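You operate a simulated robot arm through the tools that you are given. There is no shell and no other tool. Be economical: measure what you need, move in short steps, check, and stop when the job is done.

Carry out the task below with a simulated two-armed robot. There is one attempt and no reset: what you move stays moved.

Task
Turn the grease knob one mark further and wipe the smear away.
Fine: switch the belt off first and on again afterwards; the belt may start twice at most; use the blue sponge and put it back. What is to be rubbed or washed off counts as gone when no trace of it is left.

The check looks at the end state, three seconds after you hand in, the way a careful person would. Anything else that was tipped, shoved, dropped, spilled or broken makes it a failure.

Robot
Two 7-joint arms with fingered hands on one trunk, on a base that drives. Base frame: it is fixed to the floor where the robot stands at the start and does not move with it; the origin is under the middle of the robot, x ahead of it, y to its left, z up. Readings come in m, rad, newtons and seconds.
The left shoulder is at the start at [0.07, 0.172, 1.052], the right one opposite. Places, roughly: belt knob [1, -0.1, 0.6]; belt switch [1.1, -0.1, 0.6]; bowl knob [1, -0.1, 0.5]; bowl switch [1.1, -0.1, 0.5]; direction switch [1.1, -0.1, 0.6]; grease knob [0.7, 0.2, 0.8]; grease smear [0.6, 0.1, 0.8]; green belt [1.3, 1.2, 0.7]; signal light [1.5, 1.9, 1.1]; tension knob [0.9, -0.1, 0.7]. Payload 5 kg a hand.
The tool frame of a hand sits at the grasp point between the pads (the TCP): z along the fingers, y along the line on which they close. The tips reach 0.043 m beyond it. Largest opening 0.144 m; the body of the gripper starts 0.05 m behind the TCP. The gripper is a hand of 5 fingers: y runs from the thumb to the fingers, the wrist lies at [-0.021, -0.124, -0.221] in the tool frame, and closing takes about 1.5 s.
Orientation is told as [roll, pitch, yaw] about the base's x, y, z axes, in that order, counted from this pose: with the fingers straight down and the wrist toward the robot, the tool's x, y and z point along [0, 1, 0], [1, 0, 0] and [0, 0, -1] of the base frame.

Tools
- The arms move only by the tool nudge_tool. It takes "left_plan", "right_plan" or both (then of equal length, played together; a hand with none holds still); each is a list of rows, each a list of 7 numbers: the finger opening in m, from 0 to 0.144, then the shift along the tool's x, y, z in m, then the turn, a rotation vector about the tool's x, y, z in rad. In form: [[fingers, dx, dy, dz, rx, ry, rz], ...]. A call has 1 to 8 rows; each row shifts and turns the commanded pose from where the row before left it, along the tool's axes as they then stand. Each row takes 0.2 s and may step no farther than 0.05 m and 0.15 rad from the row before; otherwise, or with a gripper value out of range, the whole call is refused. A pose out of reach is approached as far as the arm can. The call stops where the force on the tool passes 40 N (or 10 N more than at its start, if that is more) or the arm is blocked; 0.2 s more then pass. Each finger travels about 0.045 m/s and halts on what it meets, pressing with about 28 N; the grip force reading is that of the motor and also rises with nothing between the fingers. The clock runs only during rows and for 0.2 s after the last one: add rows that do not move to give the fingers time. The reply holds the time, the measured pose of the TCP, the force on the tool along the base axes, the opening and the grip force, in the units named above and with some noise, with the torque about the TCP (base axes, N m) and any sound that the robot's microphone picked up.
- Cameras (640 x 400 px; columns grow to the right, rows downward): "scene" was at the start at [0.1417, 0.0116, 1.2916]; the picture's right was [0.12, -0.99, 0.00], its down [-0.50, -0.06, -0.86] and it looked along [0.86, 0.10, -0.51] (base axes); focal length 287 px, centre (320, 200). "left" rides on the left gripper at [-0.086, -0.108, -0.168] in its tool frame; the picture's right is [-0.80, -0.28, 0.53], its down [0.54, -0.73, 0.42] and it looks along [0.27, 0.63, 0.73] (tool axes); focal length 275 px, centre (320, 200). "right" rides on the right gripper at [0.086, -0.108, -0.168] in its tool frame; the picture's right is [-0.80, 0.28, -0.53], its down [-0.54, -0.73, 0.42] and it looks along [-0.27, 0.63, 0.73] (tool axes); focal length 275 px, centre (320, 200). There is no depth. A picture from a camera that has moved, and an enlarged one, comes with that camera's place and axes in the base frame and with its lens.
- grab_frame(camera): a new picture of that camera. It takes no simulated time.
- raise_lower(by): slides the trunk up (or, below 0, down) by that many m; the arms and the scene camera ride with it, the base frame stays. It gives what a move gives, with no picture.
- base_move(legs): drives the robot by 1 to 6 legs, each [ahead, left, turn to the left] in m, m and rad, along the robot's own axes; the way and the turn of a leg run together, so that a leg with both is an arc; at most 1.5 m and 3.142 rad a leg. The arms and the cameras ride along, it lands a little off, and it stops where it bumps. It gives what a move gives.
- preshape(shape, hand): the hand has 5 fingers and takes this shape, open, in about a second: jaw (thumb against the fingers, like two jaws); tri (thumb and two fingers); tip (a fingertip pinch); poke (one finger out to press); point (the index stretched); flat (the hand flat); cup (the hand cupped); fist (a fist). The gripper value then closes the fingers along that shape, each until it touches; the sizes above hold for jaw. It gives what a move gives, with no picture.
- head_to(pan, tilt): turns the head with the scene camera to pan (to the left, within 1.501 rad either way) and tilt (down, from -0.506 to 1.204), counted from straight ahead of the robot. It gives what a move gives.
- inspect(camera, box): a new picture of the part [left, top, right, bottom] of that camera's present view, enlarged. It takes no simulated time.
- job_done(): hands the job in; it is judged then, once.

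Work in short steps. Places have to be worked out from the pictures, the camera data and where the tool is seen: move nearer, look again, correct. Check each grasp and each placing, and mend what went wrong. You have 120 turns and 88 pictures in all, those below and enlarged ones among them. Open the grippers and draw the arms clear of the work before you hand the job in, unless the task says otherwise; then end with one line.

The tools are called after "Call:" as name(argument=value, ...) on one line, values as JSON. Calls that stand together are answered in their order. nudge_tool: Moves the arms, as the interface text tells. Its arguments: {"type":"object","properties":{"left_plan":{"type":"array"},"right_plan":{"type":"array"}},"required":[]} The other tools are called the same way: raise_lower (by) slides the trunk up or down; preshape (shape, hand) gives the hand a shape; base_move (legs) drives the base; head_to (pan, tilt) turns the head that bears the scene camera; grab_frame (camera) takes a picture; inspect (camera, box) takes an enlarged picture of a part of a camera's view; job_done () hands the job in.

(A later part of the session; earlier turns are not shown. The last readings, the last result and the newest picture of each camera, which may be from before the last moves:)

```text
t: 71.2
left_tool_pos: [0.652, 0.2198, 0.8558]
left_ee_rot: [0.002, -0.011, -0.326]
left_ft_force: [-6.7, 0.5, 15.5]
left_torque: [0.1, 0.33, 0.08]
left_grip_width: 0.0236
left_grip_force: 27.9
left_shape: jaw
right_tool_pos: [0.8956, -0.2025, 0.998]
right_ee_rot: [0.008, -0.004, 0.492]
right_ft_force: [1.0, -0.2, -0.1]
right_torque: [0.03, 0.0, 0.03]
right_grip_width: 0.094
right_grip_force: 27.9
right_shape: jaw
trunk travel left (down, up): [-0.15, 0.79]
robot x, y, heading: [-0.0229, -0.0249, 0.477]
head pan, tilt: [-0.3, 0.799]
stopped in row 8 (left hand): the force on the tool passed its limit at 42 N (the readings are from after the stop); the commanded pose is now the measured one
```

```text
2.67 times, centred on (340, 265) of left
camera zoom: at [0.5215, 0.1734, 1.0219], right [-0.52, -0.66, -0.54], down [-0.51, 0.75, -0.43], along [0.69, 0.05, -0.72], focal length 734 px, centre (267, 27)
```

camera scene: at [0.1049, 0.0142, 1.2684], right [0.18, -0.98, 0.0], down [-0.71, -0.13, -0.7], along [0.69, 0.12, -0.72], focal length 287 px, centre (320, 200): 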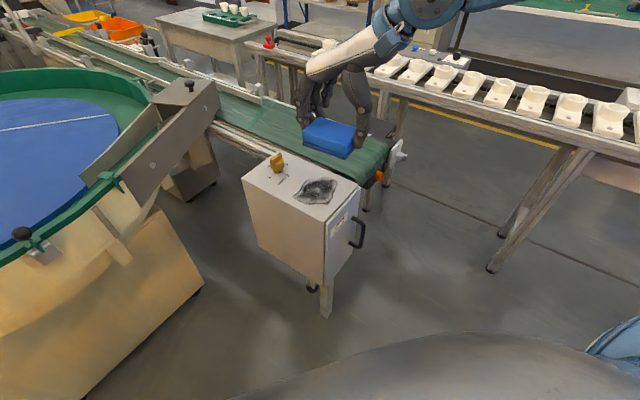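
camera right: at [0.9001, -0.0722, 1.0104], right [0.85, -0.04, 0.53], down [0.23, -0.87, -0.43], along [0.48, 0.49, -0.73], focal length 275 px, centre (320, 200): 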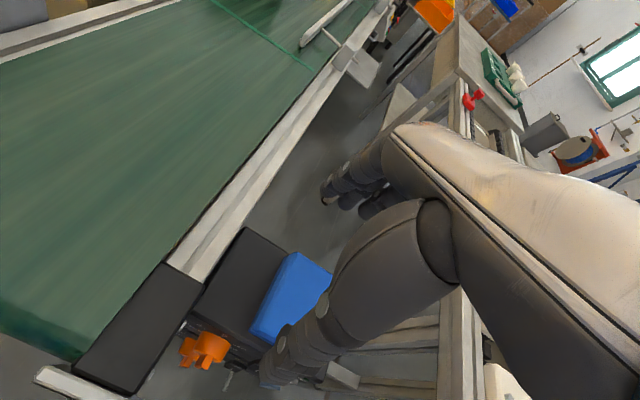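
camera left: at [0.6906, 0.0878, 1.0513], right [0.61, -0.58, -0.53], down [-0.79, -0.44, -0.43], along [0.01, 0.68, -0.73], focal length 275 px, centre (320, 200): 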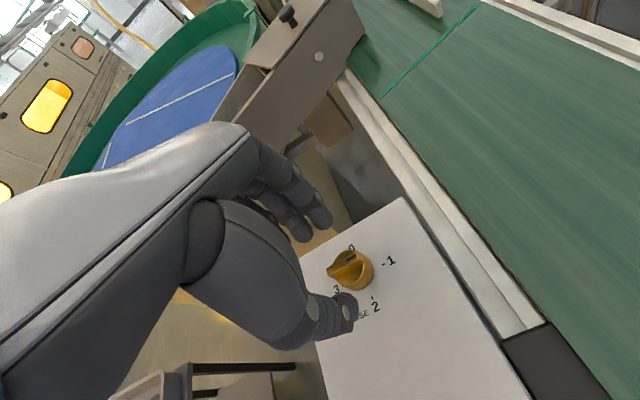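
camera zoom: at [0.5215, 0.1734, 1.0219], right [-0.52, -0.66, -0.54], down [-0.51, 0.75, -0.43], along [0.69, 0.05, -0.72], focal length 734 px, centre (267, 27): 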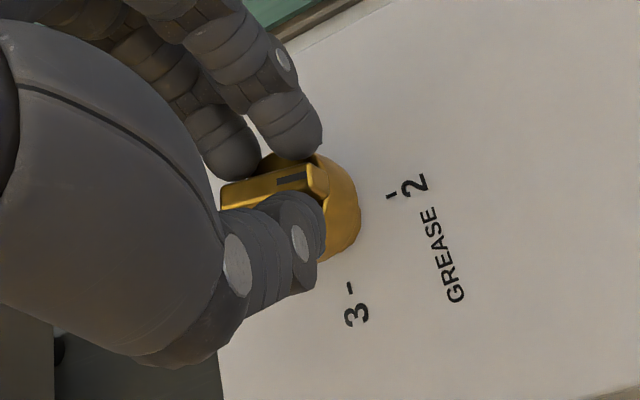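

Turned about 85° before an arm force limit; the pointer appears near 2. I release and rise to look.

Call:
nudge_tool(left_plan=[[0.06, 0, 0, 0, 0, 0, 0], [0.06, 0, 0, 0, 0, 0, 0], [0.06, 0, 0, -0.01, 0, 0, 0], [0.06, 0, 0, -0.03, 0, 0, 0], [0.06, 0, 0, -0.04, 0, 0, 0]])

Call:
inspect(camera="left", box=[260, 190, 420, 340])

Call:
inspect(camera="scene", box=[245, 120, 325, 180])

```text
t: 72.4
left_tool_pos: [0.6545, 0.2188, 0.937]
left_ee_rot: [0.01, -0.009, -0.328]
left_ft_force: [1.0, 0.8, -1.0]
left_torque: [-0.08, 0.07, 0.0]
left_grip_width: 0.0601
left_grip_force: 0.0
left_shape: jaw
right_tool_pos: [0.896, -0.2085, 0.9999]
right_ee_rot: [0.012, -0.007, 0.488]
right_ft_force: [1.1, -0.4, -1.8]
right_torque: [0.11, 0.18, 0.03]
right_grip_width: 0.0937
right_grip_force: 28.4
right_shape: jaw
trunk travel left (down, up): [-0.15, 0.79]
robot x, y, heading: [-0.0197, -0.0232, 0.475]
head pan, tilt: [-0.3, 0.799]
```

```text
2.67 times, centred on (340, 265) of left
camera zoom: at [0.5227, 0.1704, 1.103], right [-0.52, -0.66, -0.54], down [-0.51, 0.75, -0.42], along [0.69, 0.06, -0.72], focal length 734 px, centre (267, 27)
```

zoom: 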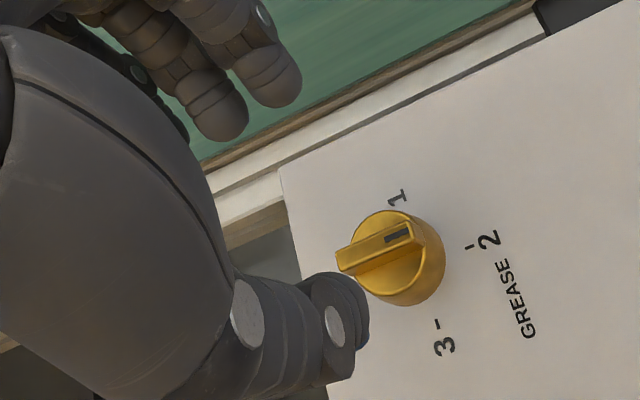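

```text
6.67 times, centred on (285, 150) of scene
camera zoom: at [0.0996, 0.0088, 1.2704], right [0.18, -0.98, 0.0], down [-0.7, -0.12, -0.7], along [0.69, 0.13, -0.71], focal length 1916 px, centre (553, 533)
```

zoom: 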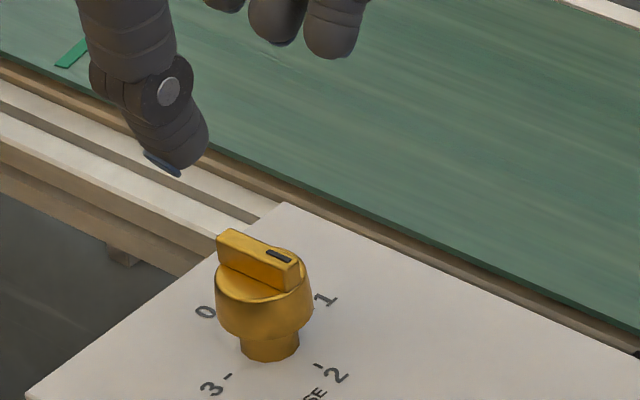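

The pointer direction (-116°) matches mark 2 (-115°). I raise the left hand and draw it aside.

Call:
nudge_tool(left_plan=[[0.144, 0, 0, -0.05, 0, 0, 0], [0.144, 0, 0, -0.05, 0, 0, -0.1], [0.144, 0, 0, -0.05, 0, 0, -0.14], [0.144, 0, 0, -0.05, 0, 0, -0.14], [0.144, 0, 0, -0.025, 0, 0, -0.14], [0.144, 0, 0, 0, 0, 0, -0.14], [0.144, 0, 0, 0, 0, 0, -0.14], [0.144, 0.04, 0, 0, 0, 0, 0]])

Call:
nudge_tool(left_plan=[[0.144, 0.045, 0, 0, 0, 0, 0], [0.144, 0.045, 0, 0, 0, 0, 0], [0.144, 0.045, 0, 0, 0, 0, 0], [0.144, 0.045, 0, 0, 0, 0, 0], [0.144, 0.045, 0, 0, 0, 0, 0]])

Call:
inspect(camera="scene", box=[245, 130, 375, 230])

```text
t: 74.2
left_tool_pos: [0.6358, 0.2604, 1.1569]
left_ee_rot: [-0.007, -0.003, 0.476]
left_ft_force: [-0.7, 0.5, 0.1]
left_torque: [-0.08, -0.02, 0.02]
left_grip_width: 0.1435
left_grip_force: 0.1
left_shape: jaw
right_tool_pos: [0.8984, -0.1986, 0.9992]
right_ee_rot: [0.004, 0.0, 0.491]
right_ft_force: [-0.7, 1.4, 0.7]
right_torque: [-0.1, -0.05, -0.01]
right_grip_width: 0.0939
right_grip_force: 27.7
right_shape: jaw
trunk travel left (down, up): [-0.15, 0.79]
robot x, y, heading: [-0.0196, -0.0222, 0.481]
head pan, tilt: [-0.3, 0.799]
```

```text
t: 75.4
left_tool_pos: [0.5326, 0.4592, 1.1573]
left_ee_rot: [-0.007, -0.005, 0.471]
left_ft_force: [0.1, 0.9, 0.5]
left_torque: [-0.03, 0.0, 0.0]
left_grip_width: 0.1439
left_grip_force: 0.0
left_shape: jaw
right_tool_pos: [0.8987, -0.2012, 0.9994]
right_ee_rot: [0.006, -0.002, 0.49]
right_ft_force: [0.8, -0.1, 0.4]
right_torque: [-0.03, -0.02, -0.03]
right_grip_width: 0.0938
right_grip_force: 28.1
right_shape: jaw
trunk travel left (down, up): [-0.15, 0.79]
robot x, y, heading: [-0.0233, -0.0245, 0.474]
head pan, tilt: [-0.3, 0.799]
```

```text
4.00 times, centred on (310, 180) of scene
camera zoom: at [0.1032, 0.0161, 1.2686], right [0.18, -0.98, 0.0], down [-0.71, -0.13, -0.7], along [0.69, 0.12, -0.72], focal length 1150 px, centre (360, 280)
```

zoom: 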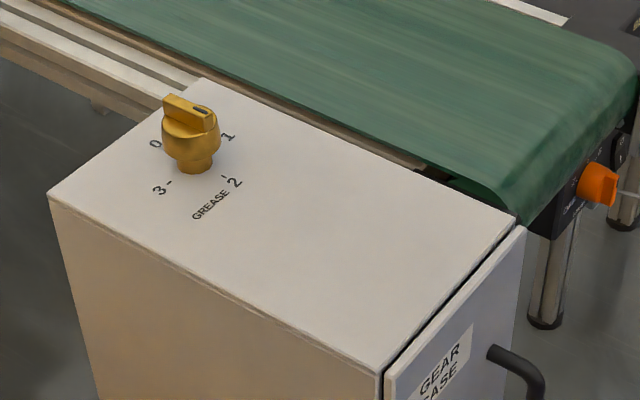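

Knob at 2, surface clean. I drive back to the control box with the sponge.

Call:
base_move(legs=[[0, -0.06, 0.2], [0.1, -0.2, 0]])

Call:
head_to(pan=-0.6, tilt=0.7)

Call:
raise_lower(by=-0.1)

Call:
grab_frame(camera="scene")

```text
t: 77.8
left_tool_pos: [0.6611, 0.4194, 1.1572]
left_ee_rot: [-0.004, -0.003, 0.666]
left_ft_force: [-0.5, -0.5, 0.9]
left_torque: [0.03, 0.03, 0.04]
left_grip_width: 0.1436
left_grip_force: 0.0
left_shape: jaw
right_tool_pos: [1.1453, -0.1574, 0.9975]
right_ee_rot: [0.008, 0.0, 0.685]
right_ft_force: [-0.1, -0.2, -0.4]
right_torque: [0.06, 0.02, 0.01]
right_grip_width: 0.0937
right_grip_force: 27.6
right_shape: jaw
trunk travel left (down, up): [-0.15, 0.79]
robot x, y, heading: [0.2101, -0.1614, 0.675]
head pan, tilt: [-0.3, 0.799]
```

```text
t: 78.6
left_tool_pos: [0.6594, 0.4203, 1.1575]
left_ee_rot: [-0.002, -0.005, 0.666]
left_ft_force: [0.1, 0.4, 0.3]
left_torque: [0.0, 0.0, 0.03]
left_grip_width: 0.1439
left_grip_force: 0.1
left_shape: jaw
right_tool_pos: [1.1456, -0.157, 0.9976]
right_ee_rot: [0.009, -0.002, 0.684]
right_ft_force: [-0.5, 0.3, 0.0]
right_torque: [-0.01, -0.01, -0.03]
right_grip_width: 0.0937
right_grip_force: 28.5
right_shape: jaw
trunk travel left (down, up): [-0.15, 0.79]
robot x, y, heading: [0.2093, -0.1548, 0.672]
head pan, tilt: [-0.6, 0.7]
```

```text
t: 79.9
left_tool_pos: [0.6593, 0.4205, 1.0579]
left_ee_rot: [-0.004, -0.004, 0.669]
left_ft_force: [-0.1, 0.1, 0.1]
left_torque: [0.0, -0.01, 0.01]
left_grip_width: 0.1434
left_grip_force: 0.0
left_shape: jaw
right_tool_pos: [1.1458, -0.1564, 0.8974]
right_ee_rot: [0.009, -0.002, 0.683]
right_ft_force: [0.3, 0.0, 0.3]
right_torque: [-0.02, -0.04, 0.02]
right_grip_width: 0.0937
right_grip_force: 27.9
right_shape: jaw
trunk travel left (down, up): [-0.05, 0.89]
robot x, y, heading: [0.2067, -0.1615, 0.674]
head pan, tilt: [-0.6, 0.7]
```

```text
32 pictures are left
camera scene: at [0.334, -0.1214, 1.1769], right [0.07, -1.0, 0.0], down [-0.64, -0.05, -0.76], along [0.76, 0.05, -0.64], focal length 287 px, centre (320, 200)
```

scene: 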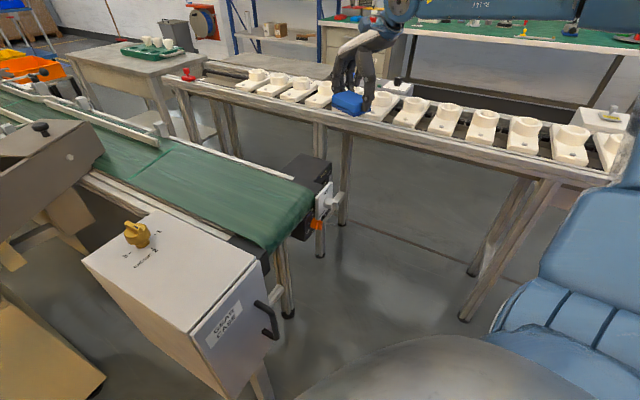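

I move over the original sponge place and turn back to yaw 1.064.

Call:
nudge_tool(right_plan=[[0.07, 0.0395, 0.005, 0, 0, 0, 0], [0.07, 0.0395, 0.005, 0, 0, 0, 0], [0.07, 0.0395, 0.005, 0, 0, 0, 0], [0.07, 0.0395, 0.005, 0, 0, 0, 0], [0.07, 0, 0, 0.02, 0, 0, -0.127], [0.07, 0, 0, 0.02, 0, 0, -0.127], [0.07, 0, 0, 0.02, 0, 0, -0.127], [0.07, 0, 0, 0, 0, 0, 0]])

```text
t: 81.7
left_tool_pos: [0.6596, 0.4229, 1.0562]
left_ee_rot: [-0.004, -0.003, 0.669]
left_ft_force: [-0.8, 0.5, -0.3]
left_torque: [-0.02, -0.04, -0.01]
left_grip_width: 0.1435
left_grip_force: 0.1
left_shape: jaw
right_tool_pos: [1.0593, -0.0221, 0.8386]
right_ee_rot: [0.007, -0.002, 1.066]
right_ft_force: [-0.7, 0.4, 0.4]
right_torque: [-0.08, -0.1, 0.01]
right_grip_width: 0.0934
right_grip_force: 28.3
right_shape: jaw
trunk travel left (down, up): [-0.05, 0.89]
robot x, y, heading: [0.2109, -0.1593, 0.671]
head pan, tilt: [-0.6, 0.7]
```

Aligned within 3 mm. I lower to just above the resting height.

Call:
nudge_tool(right_plan=[[0.07, -0.002, 0.002, 0.04, 0, 0, 0], [0.07, 0, 0, 0.035, 0, 0, 0], [0.07, 0, 0, 0.012, 0, 0, 0], [0.07, 0, 0, 0.004, 0, 0, 0], [0.07, 0, 0, 0, 0, 0, 0]])

Call:
inspect(camera="scene", box=[230, 90, 390, 210])

```text
t: 82.9
left_tool_pos: [0.6597, 0.42, 1.0571]
left_ee_rot: [-0.005, -0.003, 0.667]
left_ft_force: [-0.5, -0.4, 0.3]
left_torque: [0.02, 0.01, -0.01]
left_grip_width: 0.1438
left_grip_force: 0.0
left_shape: jaw
right_tool_pos: [1.0641, -0.0185, 0.7478]
right_ee_rot: [0.007, -0.004, 1.065]
right_ft_force: [0.3, 0.5, -0.5]
right_torque: [0.0, 0.01, 0.05]
right_grip_width: 0.0937
right_grip_force: 28.4
right_shape: jaw
trunk travel left (down, up): [-0.05, 0.89]
robot x, y, heading: [0.2099, -0.1562, 0.675]
head pan, tilt: [-0.6, 0.7]
```

```text
3.33 times, centred on (310, 150) of scene
camera zoom: at [0.3343, -0.1213, 1.1767], right [0.07, -1.0, 0.0], down [-0.64, -0.05, -0.76], along [0.76, 0.05, -0.64], focal length 958 px, centre (353, 367)
```

zoom: 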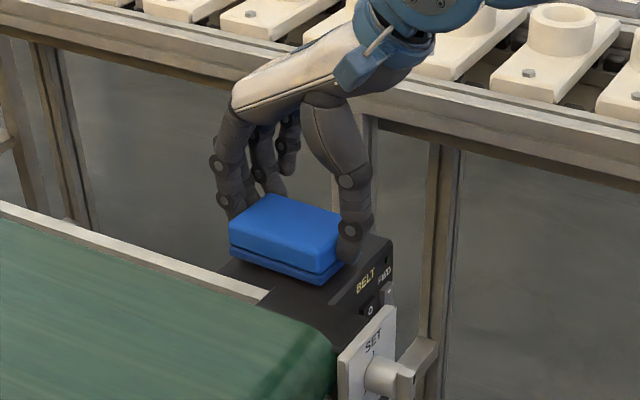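

The sponge is just above its place. I lower a few millimetres until light contact.

Call:
nudge_tool(right_plan=[[0.07, 0, -0.003, 0.003, 0, 0, 0], [0.07, 0, 0, 0.003, 0, 0, 0], [0.07, 0, 0, 0.001, 0, 0, 0]])

```text
t: 83.7
left_tool_pos: [0.6603, 0.4202, 1.0577]
left_ee_rot: [-0.004, -0.006, 0.667]
left_ft_force: [1.1, -0.3, -0.6]
left_torque: [0.02, -0.04, 0.01]
left_grip_width: 0.1439
left_grip_force: 0.2
left_shape: jaw
right_tool_pos: [1.061, -0.0219, 0.7404]
right_ee_rot: [0.007, -0.004, 1.066]
right_ft_force: [-0.3, -0.7, 0.5]
right_torque: [0.01, 0.0, -0.01]
right_grip_width: 0.0936
right_grip_force: 28.0
right_shape: jaw
trunk travel left (down, up): [-0.05, 0.89]
robot x, y, heading: [0.2067, -0.1605, 0.667]
head pan, tilt: [-0.6, 0.7]
```

Call:
nudge_tool(right_plan=[[0.07, 0, 0, 0.002, 0, 0, 0], [0.07, 0, 0, 0.001, 0, 0, 0], [0.07, 0, 0, 0.001, 0, 0, 0]])

```text
t: 84.5
left_tool_pos: [0.6596, 0.4209, 1.0591]
left_ee_rot: [-0.006, -0.005, 0.668]
left_ft_force: [0.5, 0.4, -0.7]
left_torque: [-0.02, -0.02, 0.01]
left_grip_width: 0.1437
left_grip_force: 0.1
left_shape: jaw
right_tool_pos: [1.0618, -0.0225, 0.7391]
right_ee_rot: [0.005, -0.01, 1.067]
right_ft_force: [0.1, -1.5, 15.4]
right_torque: [-0.11, 0.01, -0.03]
right_grip_width: 0.0934
right_grip_force: 28.0
right_shape: jaw
trunk travel left (down, up): [-0.05, 0.89]
robot x, y, heading: [0.2064, -0.1579, 0.669]
head pan, tilt: [-0.6, 0.7]
```

Contact at 15 N: the sponge rests on the box. I open the fingers evenly and rise.

Call:
nudge_tool(right_plan=[[0.1, 0, 0, -0.002, 0, 0, 0], [0.12, 0, 0, 0, 0, 0, 0], [0.144, 0, 0, 0, 0, 0, 0], [0.144, 0, 0, 0, 0, 0, 0], [0.144, 0, 0, -0.03, 0, 0, 0], [0.144, 0, 0, -0.05, 0, 0, 0]])

Call:
inspect(camera="scene", box=[230, 90, 390, 210])

```text
t: 85.9
left_tool_pos: [0.6603, 0.4214, 1.0577]
left_ee_rot: [-0.004, -0.005, 0.667]
left_ft_force: [-0.2, -0.5, 0.5]
left_torque: [-0.04, -0.05, 0.03]
left_grip_width: 0.1439
left_grip_force: 0.2
left_shape: jaw
right_tool_pos: [1.0598, -0.0225, 0.8184]
right_ee_rot: [0.006, -0.005, 1.066]
right_ft_force: [-0.1, -0.7, -0.4]
right_torque: [0.02, 0.0, 0.01]
right_grip_width: 0.1436
right_grip_force: 0.1
right_shape: jaw
trunk travel left (down, up): [-0.05, 0.89]
robot x, y, heading: [0.206, -0.1594, 0.673]
head pan, tilt: [-0.6, 0.7]
```

```text
3.33 times, centred on (310, 150) of scene
camera zoom: at [0.3337, -0.1214, 1.1767], right [0.07, -1.0, 0.0], down [-0.64, -0.05, -0.77], along [0.76, 0.05, -0.64], focal length 958 px, centre (353, 367)
```

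zoom: 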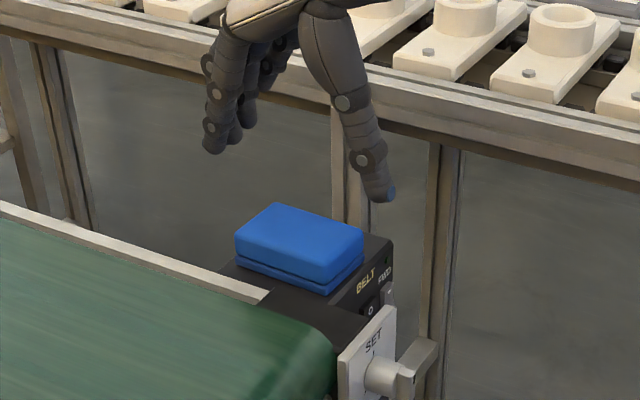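

The sponge is back in place. I rise, back off and reshape the hand for poking.

Call:
nudge_tool(right_plan=[[0.144, 0, 0, -0.045, 0, 0, 0], [0.144, 0, 0, -0.045, 0, 0, 0], [0.144, -0.015, -0.042, 0, 0, 0, 0.054], [0.144, -0.015, -0.042, 0, 0, 0, 0.054], [0.144, -0.015, -0.042, 0, 0, 0, 0.054], [0.144, -0.015, -0.042, 0, 0, 0, 0.054]])

Call:
preshape(hand="right", shape="poke")

Call:
nudge_tool(right_plan=[[0, 0, 0, 0, -0.117, 0, 0], [0, 0, 0, 0, -0.117, 0, 0], [0, 0, 0, 0, -0.117, 0, 0]])

```text
t: 87.3
left_tool_pos: [0.6611, 0.4194, 1.0576]
left_ee_rot: [-0.003, -0.003, 0.665]
left_ft_force: [1.8, -1.9, -0.1]
left_torque: [0.09, 0.11, -0.02]
left_grip_width: 0.1437
left_grip_force: 0.1
left_shape: jaw
right_tool_pos: [1.0222, -0.1957, 0.908]
right_ee_rot: [0.007, -0.003, 0.851]
right_ft_force: [-0.2, -1.2, 8.3]
right_torque: [0.01, -0.14, -0.03]
right_grip_width: 0.1441
right_grip_force: 0.1
right_shape: jaw
trunk travel left (down, up): [-0.05, 0.89]
robot x, y, heading: [0.2098, -0.1626, 0.671]
head pan, tilt: [-0.6, 0.7]
```

```text
t: 88.2
left_tool_pos: [0.6601, 0.4203, 1.0571]
left_ee_rot: [-0.004, -0.003, 0.666]
left_ft_force: [-0.2, 0.6, 0.5]
left_torque: [0.0, 0.03, -0.01]
left_grip_width: 0.1436
left_grip_force: 0.0
left_shape: jaw
right_tool_pos: [1.0212, -0.1959, 0.9026]
right_ee_rot: [0.009, 0.006, 0.85]
right_ft_force: [0.0, 0.0, -0.1]
right_torque: [0.01, 0.0, -0.04]
right_grip_width: 0.0002
right_grip_force: 0.1
right_shape: poke
trunk travel left (down, up): [-0.05, 0.89]
robot x, y, heading: [0.2104, -0.1601, 0.667]
head pan, tilt: [-0.6, 0.7]
```

```text
t: 89.0
left_tool_pos: [0.6607, 0.4201, 1.0577]
left_ee_rot: [-0.002, -0.003, 0.665]
left_ft_force: [0.5, -0.1, -0.2]
left_torque: [0.01, 0.04, 0.0]
left_grip_width: 0.1438
left_grip_force: 0.0
left_shape: jaw
right_tool_pos: [1.0211, -0.1965, 0.9084]
right_ee_rot: [0.008, -0.354, 0.847]
right_ft_force: [0.4, 0.4, -0.7]
right_torque: [0.0, 0.01, -0.01]
right_grip_width: 0.0
right_grip_force: 0.1
right_shape: poke
trunk travel left (down, up): [-0.05, 0.89]
robot x, y, heading: [0.2064, -0.159, 0.675]
head pan, tilt: [-0.6, 0.7]
```

Pose reached as before. I lower to the level of the rocker's I half, still about 9 cm in front of the face.

Call:
raise_lower(by=-0.04)

Call:
nudge_tool(right_plan=[[0, 0, -0.0173, 0.0465, 0, 0, 0], [0, 0, -0.0173, 0.0465, 0, 0, 0], [0, 0, -0.0173, 0.0465, 0, 0, 0], [0, 0, -0.0173, 0.0465, 0, 0, 0], [0, 0, -0.005, 0.014, 0, 0, 0], [0, 0, 0, 0, 0, 0, 0]])

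Call:
inspect(camera="right", box=[170, 140, 370, 290])

```text
t: 89.8
left_tool_pos: [0.6545, 0.4062, 1.0361]
left_ee_rot: [0.004, -0.026, 0.669]
left_ft_force: [0.7, -0.4, 0.1]
left_torque: [0.02, -0.03, 0.0]
left_grip_width: 0.1437
left_grip_force: 0.1
left_shape: jaw
right_tool_pos: [1.0171, -0.2071, 0.8716]
right_ee_rot: [0.015, -0.366, 0.846]
right_ft_force: [-0.1, 0.1, 0.2]
right_torque: [-0.01, -0.01, 0.01]
right_grip_width: 0.0
right_grip_force: 0.1
right_shape: poke
trunk travel left (down, up): [-0.01, 0.93]
robot x, y, heading: [0.2081, -0.1611, 0.67]
head pan, tilt: [-0.6, 0.7]
```

```text
t: 91.2
left_tool_pos: [0.6537, 0.4077, 1.0359]
left_ee_rot: [0.003, -0.027, 0.668]
left_ft_force: [-0.2, 0.1, 0.9]
left_torque: [-0.02, 0.0, -0.01]
left_grip_width: 0.1437
left_grip_force: 0.0
left_shape: jaw
right_tool_pos: [1.0165, -0.2053, 0.656]
right_ee_rot: [0.015, -0.369, 0.845]
right_ft_force: [-0.7, 0.1, 0.1]
right_torque: [0.02, 0.0, -0.02]
right_grip_width: 0.0
right_grip_force: 0.1
right_shape: poke
trunk travel left (down, up): [-0.01, 0.93]
robot x, y, heading: [0.2073, -0.1618, 0.674]
head pan, tilt: [-0.6, 0.7]
```

```text
2.67 times, centred on (270, 215) of right
camera zoom: at [0.8473, -0.2704, 0.7742], right [0.65, -0.48, 0.59], down [0.06, -0.75, -0.66], along [0.76, 0.47, -0.46], focal length 734 px, centre (453, 160)
```

zoom: 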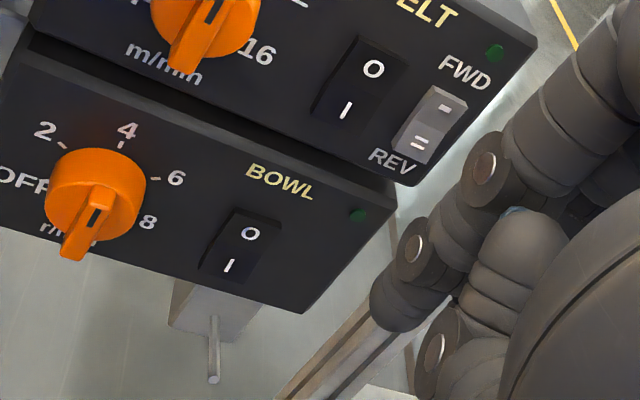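

The left arm deviated 2 cm when the trunk lowered, so its arm may be touching something; I raise the left hand and look that way.

Call:
nudge_tool(left_plan=[[0.144, 0, 0, -0.03, 0, 0, 0], [0.144, 0, 0, -0.03, 0, 0, 0], [0.144, 0, 0, -0.03, 0, 0, 0]])

Call:
head_to(pan=0.5, tilt=0.7)

Call:
grab_frame(camera="scene")

```text
t: 92.0
left_tool_pos: [0.6608, 0.4194, 1.1066]
left_ee_rot: [-0.004, -0.001, 0.666]
left_ft_force: [0.5, 0.0, -0.9]
left_torque: [-0.01, 0.02, -0.01]
left_grip_width: 0.1433
left_grip_force: 0.2
left_shape: jaw
right_tool_pos: [1.0196, -0.1981, 0.6514]
right_ee_rot: [0.008, -0.352, 0.846]
right_ft_force: [0.2, 0.0, -0.1]
right_torque: [-0.02, 0.02, 0.0]
right_grip_width: 0.0001
right_grip_force: 0.1
right_shape: poke
trunk travel left (down, up): [-0.01, 0.93]
robot x, y, heading: [0.2088, -0.1609, 0.671]
head pan, tilt: [-0.6, 0.7]
```

```text
t: 93.4
left_tool_pos: [0.6612, 0.4204, 1.108]
left_ee_rot: [-0.003, -0.004, 0.665]
left_ft_force: [-0.5, -1.1, -0.2]
left_torque: [-0.03, -0.04, 0.0]
left_grip_width: 0.1438
left_grip_force: 0.1
left_shape: jaw
right_tool_pos: [1.0194, -0.1981, 0.6523]
right_ee_rot: [0.008, -0.352, 0.845]
right_ft_force: [-0.2, -0.6, -0.3]
right_torque: [0.06, 0.0, 0.0]
right_grip_width: 0.0
right_grip_force: 0.2
right_shape: poke
trunk travel left (down, up): [-0.01, 0.93]
robot x, y, heading: [0.2064, -0.1595, 0.672]
head pan, tilt: [0.499, 0.7]
```

```text
28 pictures are left
camera scene: at [0.2826, -0.0492, 1.1367], right [0.92, -0.39, 0.0], down [-0.25, -0.59, -0.76], along [0.3, 0.7, -0.64], focal length 287 px, centre (320, 200)
```

scene: 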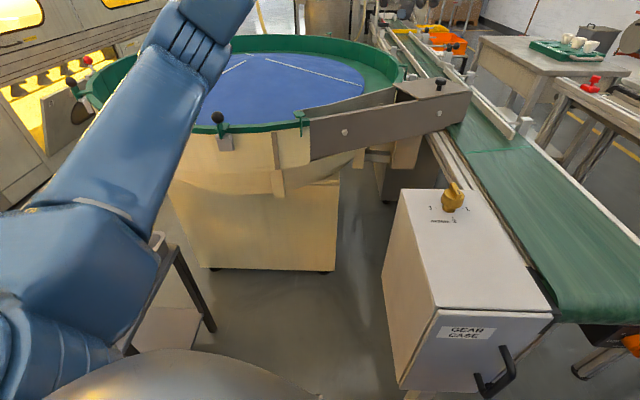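

The left elbow seems to have touched a small stand at lower left. I look closer there.

Call:
head_to(pan=1.2, tilt=0.9)

Call:
grab_frame(camera="scene")

```text
t: 94.4
left_tool_pos: [0.6609, 0.4207, 1.1079]
left_ee_rot: [-0.002, -0.003, 0.665]
left_ft_force: [-0.1, -1.1, -0.3]
left_torque: [0.0, 0.01, 0.01]
left_grip_width: 0.1438
left_grip_force: 0.0
left_shape: jaw
right_tool_pos: [1.0207, -0.1987, 0.6526]
right_ee_rot: [0.01, -0.353, 0.847]
right_ft_force: [0.6, 0.3, 0.3]
right_torque: [0.0, -0.05, -0.02]
right_grip_width: 0.0001
right_grip_force: 0.1
right_shape: poke
trunk travel left (down, up): [-0.01, 0.93]
robot x, y, heading: [0.2085, -0.1599, 0.67]
head pan, tilt: [1.201, 0.901]
```

```text
27 pictures are left
camera scene: at [0.2271, -0.0553, 1.1206], right [0.95, 0.3, 0.0], down [0.23, -0.75, -0.62], along [-0.18, 0.59, -0.78], focal length 287 px, centre (320, 200)
```

scene: 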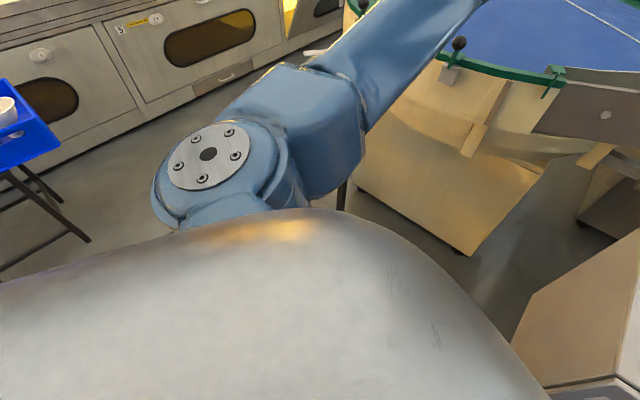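

Nothing visible is displaced; with the left arm raised the deviation vanished. I continue with the switch: approach the I half to just short of contact.

Call:
nudge_tool(right_plan=[[0, 0.007, 0.0108, 0.004, 0, 0, 0], [0, 0.007, 0.0108, 0.004, 0, 0, 0], [0, 0.007, 0.0108, 0.004, 0, 0, 0], [0, 0.007, 0.0108, 0.004, 0, 0, 0], [0, 0.005, 0.0108, 0.004, 0, 0, 0], [0, 0.004, 0.009, 0.0035, 0, 0, 0], [0, 0.004, 0.006, 0.002, 0, 0, 0]])

Call:
inspect(camera="right", box=[200, 120, 400, 280])

```text
t: 96.0
left_tool_pos: [0.6599, 0.4194, 1.1083]
left_ee_rot: [-0.005, -0.003, 0.665]
left_ft_force: [0.7, -0.4, -0.5]
left_torque: [0.0, 0.0, -0.01]
left_grip_width: 0.1438
left_grip_force: 0.0
left_shape: jaw
right_tool_pos: [1.0373, -0.1159, 0.6534]
right_ee_rot: [0.009, -0.355, 0.844]
right_ft_force: [-2.6, -10.0, 2.9]
right_torque: [0.4, -0.23, -0.29]
right_grip_width: 0.0
right_grip_force: 0.1
right_shape: poke
trunk travel left (down, up): [-0.01, 0.93]
robot x, y, heading: [0.2088, -0.157, 0.67]
head pan, tilt: [1.201, 0.901]
```

```text
2.50 times, centred on (300, 200) of right
camera zoom: at [0.8671, -0.1796, 0.7738], right [0.66, -0.47, 0.59], down [0.05, -0.76, -0.65], along [0.75, 0.46, -0.47], focal length 688 px, centre (370, 200)
```

zoom: 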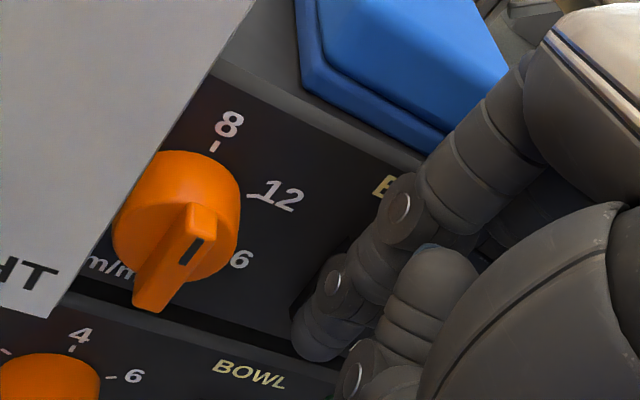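

The torque suggests an upper knuckle touches the box edge, not the tip. I back off and tilt the finger flatter so the tip leads.

Call:
nudge_tool(right_plan=[[0, -0.005, -0.0108, -0.004, 0, 0, 0], [0, -0.007, -0.025, -0.01, 0, 0, 0], [0, -0.007, -0.025, -0.01, 0, 0, 0], [0, 0, 0, 0, -0.09, 0, 0], [0, 0, 0, 0, -0.09, 0, 0], [0, 0, 0, 0, -0.09, 0, 0], [0, 0, 0, 0, 0, 0, 0]])

Call:
head_to(pan=-0.6, tilt=0.7)

Call:
inspect(camera="right", box=[170, 140, 370, 290])

Call:
inspect(camera="scene", box=[240, 90, 400, 210])

```text
t: 97.6
left_tool_pos: [0.6609, 0.4211, 1.1072]
left_ee_rot: [-0.004, -0.004, 0.667]
left_ft_force: [-1.0, 0.2, 0.7]
left_torque: [-0.02, -0.01, 0.03]
left_grip_width: 0.1435
left_grip_force: 0.1
left_shape: jaw
right_tool_pos: [1.0089, -0.1729, 0.6562]
right_ee_rot: [0.011, -0.624, 0.845]
right_ft_force: [-0.5, 0.2, -0.6]
right_torque: [-0.01, 0.01, 0.0]
right_grip_width: 0.0
right_grip_force: 0.0
right_shape: poke
trunk travel left (down, up): [-0.01, 0.93]
robot x, y, heading: [0.2077, -0.1556, 0.672]
head pan, tilt: [1.201, 0.901]
```

```text
t: 99.4
left_tool_pos: [0.662, 0.421, 1.107]
left_ee_rot: [-0.004, -0.003, 0.666]
left_ft_force: [0.8, 1.2, -0.2]
left_torque: [-0.02, -0.02, 0.0]
left_grip_width: 0.1438
left_grip_force: 0.1
left_shape: jaw
right_tool_pos: [1.009, -0.1735, 0.6567]
right_ee_rot: [0.009, -0.622, 0.845]
right_ft_force: [-0.7, -0.7, 0.0]
right_torque: [-0.01, -0.03, 0.02]
right_grip_width: 0.0
right_grip_force: 0.0
right_shape: poke
trunk travel left (down, up): [-0.01, 0.93]
robot x, y, heading: [0.2056, -0.1604, 0.671]
head pan, tilt: [-0.6, 0.7]
```

```text
2.67 times, centred on (270, 215) of right
camera zoom: at [0.8218, -0.2561, 0.7296], right [0.55, -0.59, 0.59], down [0.18, -0.61, -0.77], along [0.82, 0.53, -0.23], focal length 734 px, centre (453, 160)
```

zoom: 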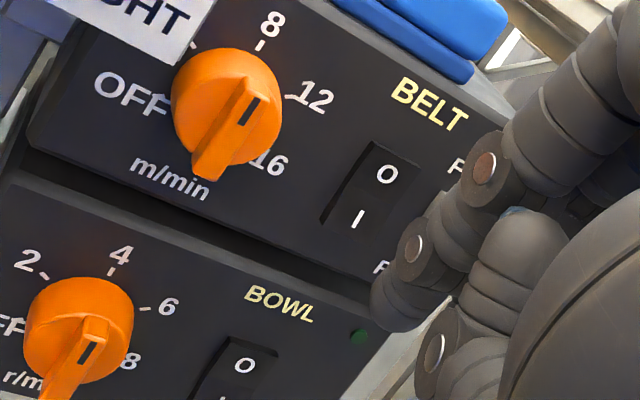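

```text
3.33 times, centred on (320, 150) of scene
camera zoom: at [0.3342, -0.1213, 1.1367], right [0.07, -1.0, 0.0], down [-0.64, -0.05, -0.76], along [0.76, 0.06, -0.64], focal length 958 px, centre (320, 367)
```

zoom: 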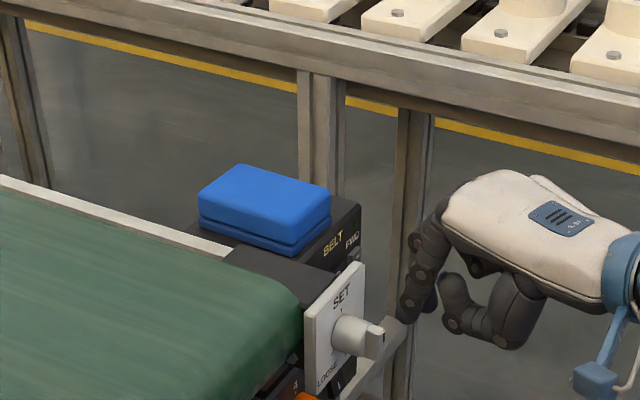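

Sponge untouched, LED still dark, finger now clearly leads. I approach the I half again in small steps.

Call:
nudge_tool(right_plan=[[0, 0.005, 0.01, 0.0095, 0, 0, 0], [0, 0.005, 0.01, 0.0095, 0, 0, 0], [0, 0.005, 0.01, 0.0095, 0, 0, 0], [0, 0.004, 0.008, 0.0075, 0, 0, 0], [0, 0, 0, 0, 0, 0, 0]])

Call:
inspect(camera="right", box=[170, 140, 370, 290])

```text
t: 100.6
left_tool_pos: [0.6597, 0.42, 1.1072]
left_ee_rot: [-0.004, -0.005, 0.667]
left_ft_force: [-0.2, 0.7, -0.4]
left_torque: [-0.03, -0.04, 0.0]
left_grip_width: 0.1439
left_grip_force: 0.0
left_shape: jaw
right_tool_pos: [1.0275, -0.1244, 0.6485]
right_ee_rot: [0.01, -0.623, 0.843]
right_ft_force: [0.2, 0.3, -0.8]
right_torque: [0.0, -0.02, -0.03]
right_grip_width: 0.0
right_grip_force: 0.1
right_shape: poke
trunk travel left (down, up): [-0.01, 0.93]
robot x, y, heading: [0.2088, -0.1603, 0.671]
head pan, tilt: [-0.6, 0.7]
```

```text
2.67 times, centred on (270, 215) of right
camera zoom: at [0.8407, -0.2064, 0.7218], right [0.55, -0.59, 0.59], down [0.18, -0.61, -0.77], along [0.82, 0.53, -0.23], focal length 734 px, centre (453, 160)
```

zoom: 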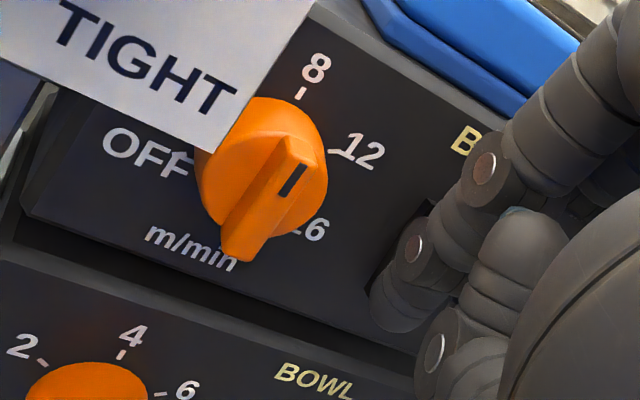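

No contact yet, about 1 cm to go. I push on in 4 mm steps.

Call:
nudge_tool(right_plan=[[0, 0.0015, 0.0035, 0.0025, 0, 0, 0], [0, 0.0015, 0.0035, 0.0025, 0, 0, 0], [0, 0.0015, 0.0035, 0.0025, 0, 0, 0], [0, 0, 0, 0, 0, 0, 0]])

```text
t: 101.6
left_tool_pos: [0.6615, 0.4205, 1.1077]
left_ee_rot: [-0.004, -0.004, 0.665]
left_ft_force: [0.0, -0.7, 0.1]
left_torque: [0.03, -0.02, -0.01]
left_grip_width: 0.1437
left_grip_force: 0.2
left_shape: jaw
right_tool_pos: [1.0328, -0.1114, 0.65]
right_ee_rot: [0.012, -0.624, 0.844]
right_ft_force: [-5.4, -11.9, 0.3]
right_torque: [-0.25, 0.08, -0.06]
right_grip_width: 0.0
right_grip_force: 0.0
right_shape: poke
trunk travel left (down, up): [-0.01, 0.93]
robot x, y, heading: [0.2081, -0.1573, 0.674]
head pan, tilt: [-0.6, 0.7]
```

Now the torque matches tip contact (13 N). A bit further.

Call:
nudge_tool(right_plan=[[0, 0.0015, 0.0035, 0.0025, 0, 0, 0], [0, 0.0015, 0.0035, 0.0025, 0, 0, 0], [0, 0, 0, 0, 0, 0, 0]])

Call:
inspect(camera="scene", box=[240, 90, 400, 210])

```text
t: 102.2
left_tool_pos: [0.6612, 0.415, 1.1096]
left_ee_rot: [-0.003, -0.005, 0.661]
left_ft_force: [-0.3, -0.7, 0.0]
left_torque: [0.0, -0.02, 0.0]
left_grip_width: 0.1439
left_grip_force: 0.1
left_shape: jaw
right_tool_pos: [1.0325, -0.1086, 0.65]
right_ee_rot: [0.014, -0.623, 0.838]
right_ft_force: [-22.2, -21.7, 6.1]
right_torque: [-0.34, 0.4, 0.2]
right_grip_width: 0.0
right_grip_force: 0.1
right_shape: poke
trunk travel left (down, up): [-0.01, 0.93]
robot x, y, heading: [0.2085, -0.1613, 0.669]
head pan, tilt: [-0.6, 0.7]
stopped in row 2 (right hand): the force on the tool passed its limit at 41 N (the readings are from after the stop); the commanded pose is now the measured one
```

```text
3.33 times, centred on (320, 150) of scene
camera zoom: at [0.332, -0.1242, 1.137], right [0.07, -1.0, 0.0], down [-0.64, -0.04, -0.77], along [0.76, 0.05, -0.64], focal length 958 px, centre (320, 367)
```

zoom: 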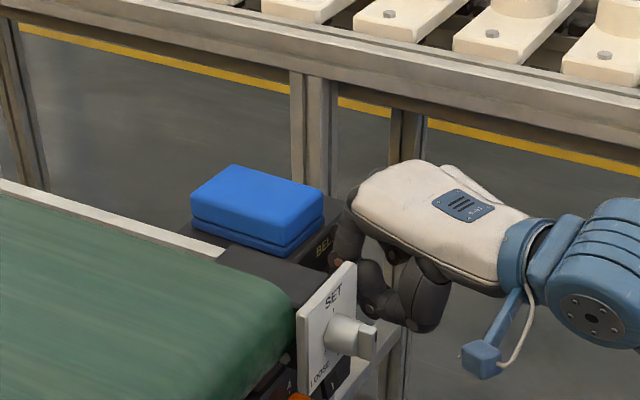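

Force went up with a sideways part. I back off and check the switch and LED.

Call:
nudge_tool(right_plan=[[0, -0.002, -0.005, -0.004, 0, 0, 0], [0, -0.006, -0.014, -0.01, 0, 0, 0], [0, -0.012, -0.028, -0.02, 0, 0, 0], [0, -0.012, -0.028, -0.02, 0, 0, 0]])

Call:
inspect(camera="right", box=[170, 120, 370, 270])

```text
t: 103.2
left_tool_pos: [0.6598, 0.4191, 1.1074]
left_ee_rot: [-0.003, -0.005, 0.667]
left_ft_force: [0.8, 0.7, -0.5]
left_torque: [-0.02, -0.07, 0.01]
left_grip_width: 0.1436
left_grip_force: 0.1
left_shape: jaw
right_tool_pos: [0.9958, -0.1962, 0.6522]
right_ee_rot: [0.01, -0.624, 0.845]
right_ft_force: [0.2, 0.2, 0.4]
right_torque: [-0.04, 0.03, -0.03]
right_grip_width: 0.0
right_grip_force: 0.1
right_shape: poke
trunk travel left (down, up): [-0.01, 0.93]
robot x, y, heading: [0.2062, -0.1636, 0.671]
head pan, tilt: [-0.6, 0.7]
```

```text
2.67 times, centred on (270, 195) of right
camera zoom: at [0.809, -0.2784, 0.7249], right [0.55, -0.59, 0.59], down [0.18, -0.61, -0.77], along [0.82, 0.53, -0.23], focal length 734 px, centre (453, 213)
```

zoom: 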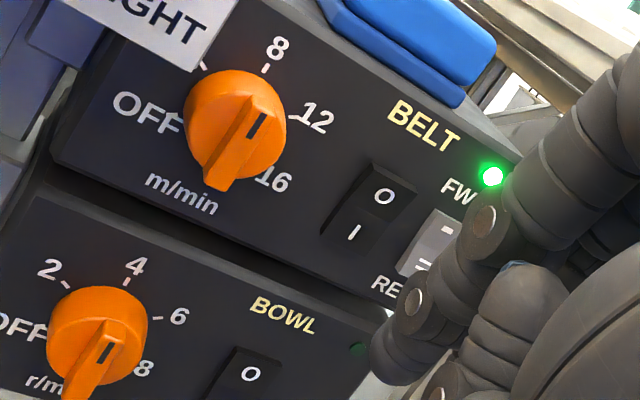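

The LED is lit green: the belt is on again, with the direction slide and speed knob as before. I raise the hand away and compare the tension plate and surroundings.

Call:
nudge_tool(right_plan=[[0, 0, -0.02, -0.014, 0, 0, 0], [0, 0, 0.015, -0.045, 0, 0, 0], [0, 0, 0.02, -0.045, 0, 0, 0], [0, 0, 0.02, -0.045, 0, 0, 0], [0, 0, 0.02, -0.045, 0, 0, 0]])

Call:
raise_lower(by=0.14)

Call:
grab_frame(camera="scene")

Call:
inspect(camera="scene", box=[270, 190, 370, 270])

Call:
grab_frame(camera="right")

```text
t: 104.4
left_tool_pos: [0.6611, 0.4196, 1.1069]
left_ee_rot: [-0.002, -0.003, 0.663]
left_ft_force: [-1.1, 0.7, 0.0]
left_torque: [0.01, -0.01, -0.02]
left_grip_width: 0.1436
left_grip_force: 0.0
left_shape: jaw
right_tool_pos: [0.9537, -0.2499, 0.8377]
right_ee_rot: [0.011, -0.62, 0.84]
right_ft_force: [-0.2, -0.6, -0.5]
right_torque: [0.02, -0.02, -0.03]
right_grip_width: 0.0003
right_grip_force: 0.2
right_shape: poke
trunk travel left (down, up): [-0.01, 0.93]
robot x, y, heading: [0.2076, -0.1615, 0.667]
head pan, tilt: [-0.6, 0.7]
```

```text
t: 106.1
left_tool_pos: [0.6622, 0.418, 1.2468]
left_ee_rot: [-0.004, -0.004, 0.664]
left_ft_force: [-0.3, -0.4, 0.4]
left_torque: [0.01, -0.02, -0.03]
left_grip_width: 0.1434
left_grip_force: 0.1
left_shape: jaw
right_tool_pos: [0.9541, -0.2503, 0.9778]
right_ee_rot: [0.011, -0.621, 0.841]
right_ft_force: [0.3, -0.2, -0.6]
right_torque: [0.0, 0.02, 0.0]
right_grip_width: 0.0
right_grip_force: 0.0
right_shape: poke
trunk travel left (down, up): [-0.15, 0.79]
robot x, y, heading: [0.207, -0.1603, 0.672]
head pan, tilt: [-0.6, 0.7]
```

```text
20 pictures are left
camera scene: at [0.3341, -0.122, 1.2766], right [0.07, -1.0, 0.0], down [-0.64, -0.04, -0.76], along [0.76, 0.05, -0.64], focal length 287 px, centre (320, 200)
```

scene: 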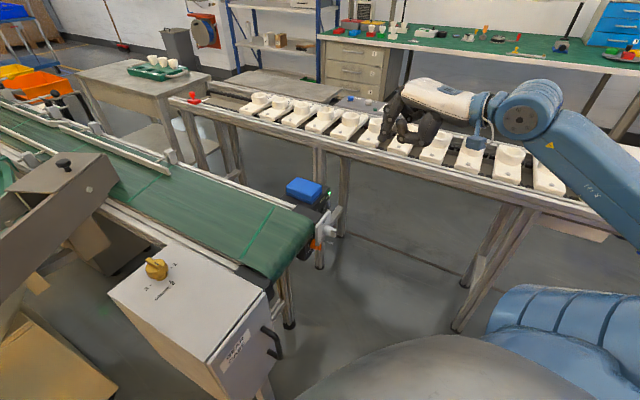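

```text
5.00 times, centred on (320, 230) of scene
camera zoom: at [0.3341, -0.122, 1.2766], right [0.07, -1.0, 0.0], down [-0.64, -0.04, -0.76], along [0.76, 0.05, -0.64], focal length 1437 px, centre (320, 50)
```

zoom: 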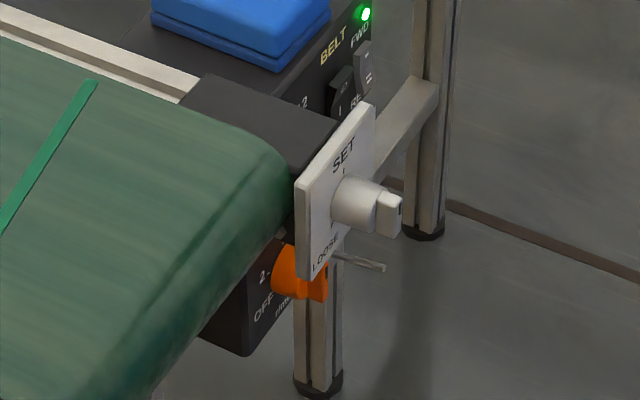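

```text
18 pictures are left
camera right: at [0.7681, -0.3322, 1.0503], right [0.55, -0.59, 0.59], down [0.17, -0.61, -0.77], along [0.82, 0.53, -0.23], focal length 275 px, centre (320, 200)
```

right: 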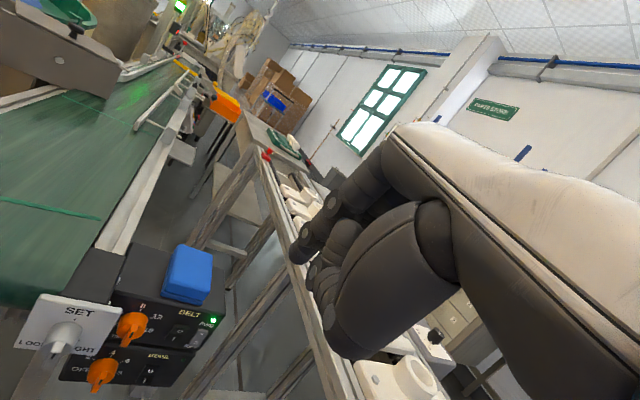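

I compare the tension and speed knobs with the first panel picture.

Call:
inspect(camera="right", box=[10, 250, 230, 400])

Call:
head_to(pan=0.9, tilt=0.9)

Call:
grab_frame(camera="scene")

```text
2.67 times, centred on (120, 325) of right
camera zoom: at [0.7681, -0.3322, 1.0503], right [0.55, -0.59, 0.59], down [0.17, -0.61, -0.77], along [0.82, 0.53, -0.23], focal length 734 px, centre (853, -133)
```

zoom: 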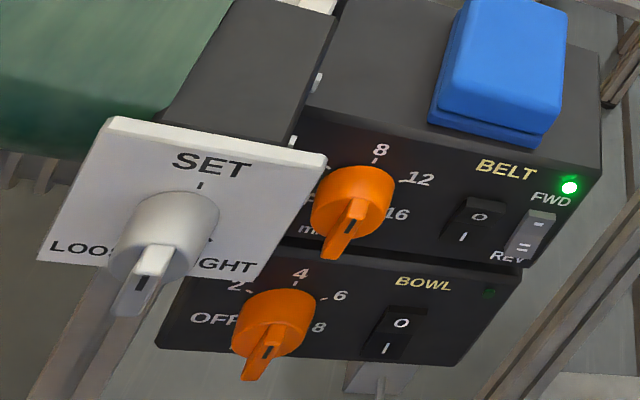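

```text
t: 107.7
left_tool_pos: [0.6621, 0.4191, 1.2481]
left_ee_rot: [-0.005, -0.004, 0.663]
left_ft_force: [0.6, -0.4, -0.3]
left_torque: [0.02, -0.02, 0.0]
left_grip_width: 0.1437
left_grip_force: 0.0
left_shape: jaw
right_tool_pos: [0.9557, -0.2509, 0.977]
right_ee_rot: [0.011, -0.621, 0.841]
right_ft_force: [0.0, -0.6, 0.4]
right_torque: [-0.03, -0.01, -0.05]
right_grip_width: 0.0
right_grip_force: 0.2
right_shape: poke
trunk travel left (down, up): [-0.15, 0.79]
robot x, y, heading: [0.2084, -0.1596, 0.665]
head pan, tilt: [0.901, 0.901]
```

```text
16 pictures are left
camera scene: at [0.2493, -0.0525, 1.2606], right [1.0, 0.0, 0.0], down [0.0, -0.78, -0.62], along [0.0, 0.62, -0.78], focal length 287 px, centre (320, 200)
```

scene: 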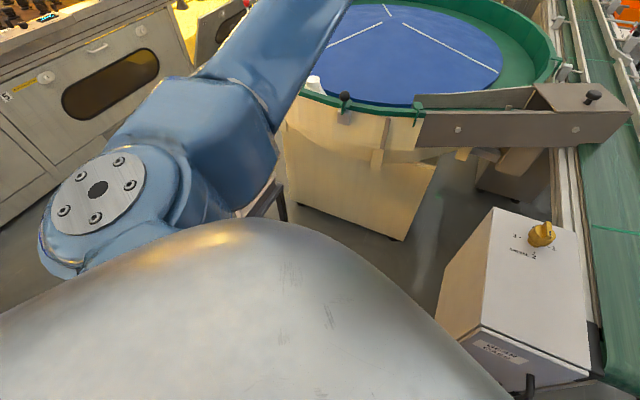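

Knobs and switches match the first picture. I open the right hand, drive back to near the start, and check the stand at the left.

Call:
preshape(hand="right", shape="jaw")

Call:
base_move(legs=[[-0.1, 0.2, 0], [0, 0.05, -0.2], [0, 0, -0.4]])

Call:
head_to(pan=1.45, tilt=0.7)

Call:
grab_frame(camera="scene")

```text
t: 108.6
left_tool_pos: [0.6615, 0.4183, 1.2478]
left_ee_rot: [-0.003, -0.004, 0.663]
left_ft_force: [0.1, 0.0, -0.3]
left_torque: [0.03, 0.01, -0.04]
left_grip_width: 0.1439
left_grip_force: 0.0
left_shape: jaw
right_tool_pos: [0.954, -0.2507, 0.9774]
right_ee_rot: [0.012, -0.621, 0.842]
right_ft_force: [-0.2, 0.2, 0.6]
right_torque: [-0.02, -0.03, 0.02]
right_grip_width: 0.1438
right_grip_force: 0.1
right_shape: jaw
trunk travel left (down, up): [-0.15, 0.79]
robot x, y, heading: [0.2073, -0.1623, 0.669]
head pan, tilt: [0.901, 0.901]
```

```text
t: 109.9
left_tool_pos: [0.5599, 0.4629, 1.2473]
left_ee_rot: [0.0, -0.002, 0.672]
left_ft_force: [-0.5, 1.1, 0.6]
left_torque: [-0.02, -0.08, 0.02]
left_grip_width: 0.1437
left_grip_force: 0.0
left_shape: jaw
right_tool_pos: [0.8557, -0.1951, 0.9811]
right_ee_rot: [-0.011, -0.619, 0.885]
right_ft_force: [-0.7, -0.2, -0.3]
right_torque: [0.01, -0.03, -0.04]
right_grip_width: 0.1441
right_grip_force: 0.1
right_shape: jaw
trunk travel left (down, up): [-0.15, 0.79]
robot x, y, heading: [0.1092, -0.1145, 0.676]
head pan, tilt: [0.901, 0.901]
stopped in leg 1: the robot was blocked; the commanded pose is now the measured one
```

```text
t: 110.8
left_tool_pos: [0.5635, 0.4622, 1.2471]
left_ee_rot: [0.003, -0.001, 0.671]
left_ft_force: [0.5, -0.4, -0.5]
left_torque: [0.0, -0.01, 0.0]
left_grip_width: 0.1438
left_grip_force: 0.1
left_shape: jaw
right_tool_pos: [0.8564, -0.1944, 0.9806]
right_ee_rot: [-0.007, -0.618, 0.883]
right_ft_force: [0.8, 0.1, -0.1]
right_torque: [0.04, -0.02, 0.01]
right_grip_width: 0.1438
right_grip_force: 0.0
right_shape: jaw
trunk travel left (down, up): [-0.15, 0.79]
robot x, y, heading: [0.1072, -0.1165, 0.674]
head pan, tilt: [1.45, 0.7]
```

```text
15 pictures are left
camera scene: at [0.1104, -0.0164, 1.2777], right [0.85, 0.53, 0.0], down [0.33, -0.54, -0.77], along [-0.41, 0.65, -0.64], focal length 287 px, centre (320, 200)
```

scene: 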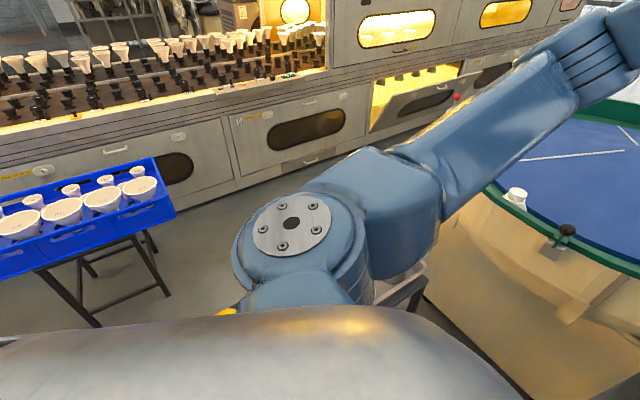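

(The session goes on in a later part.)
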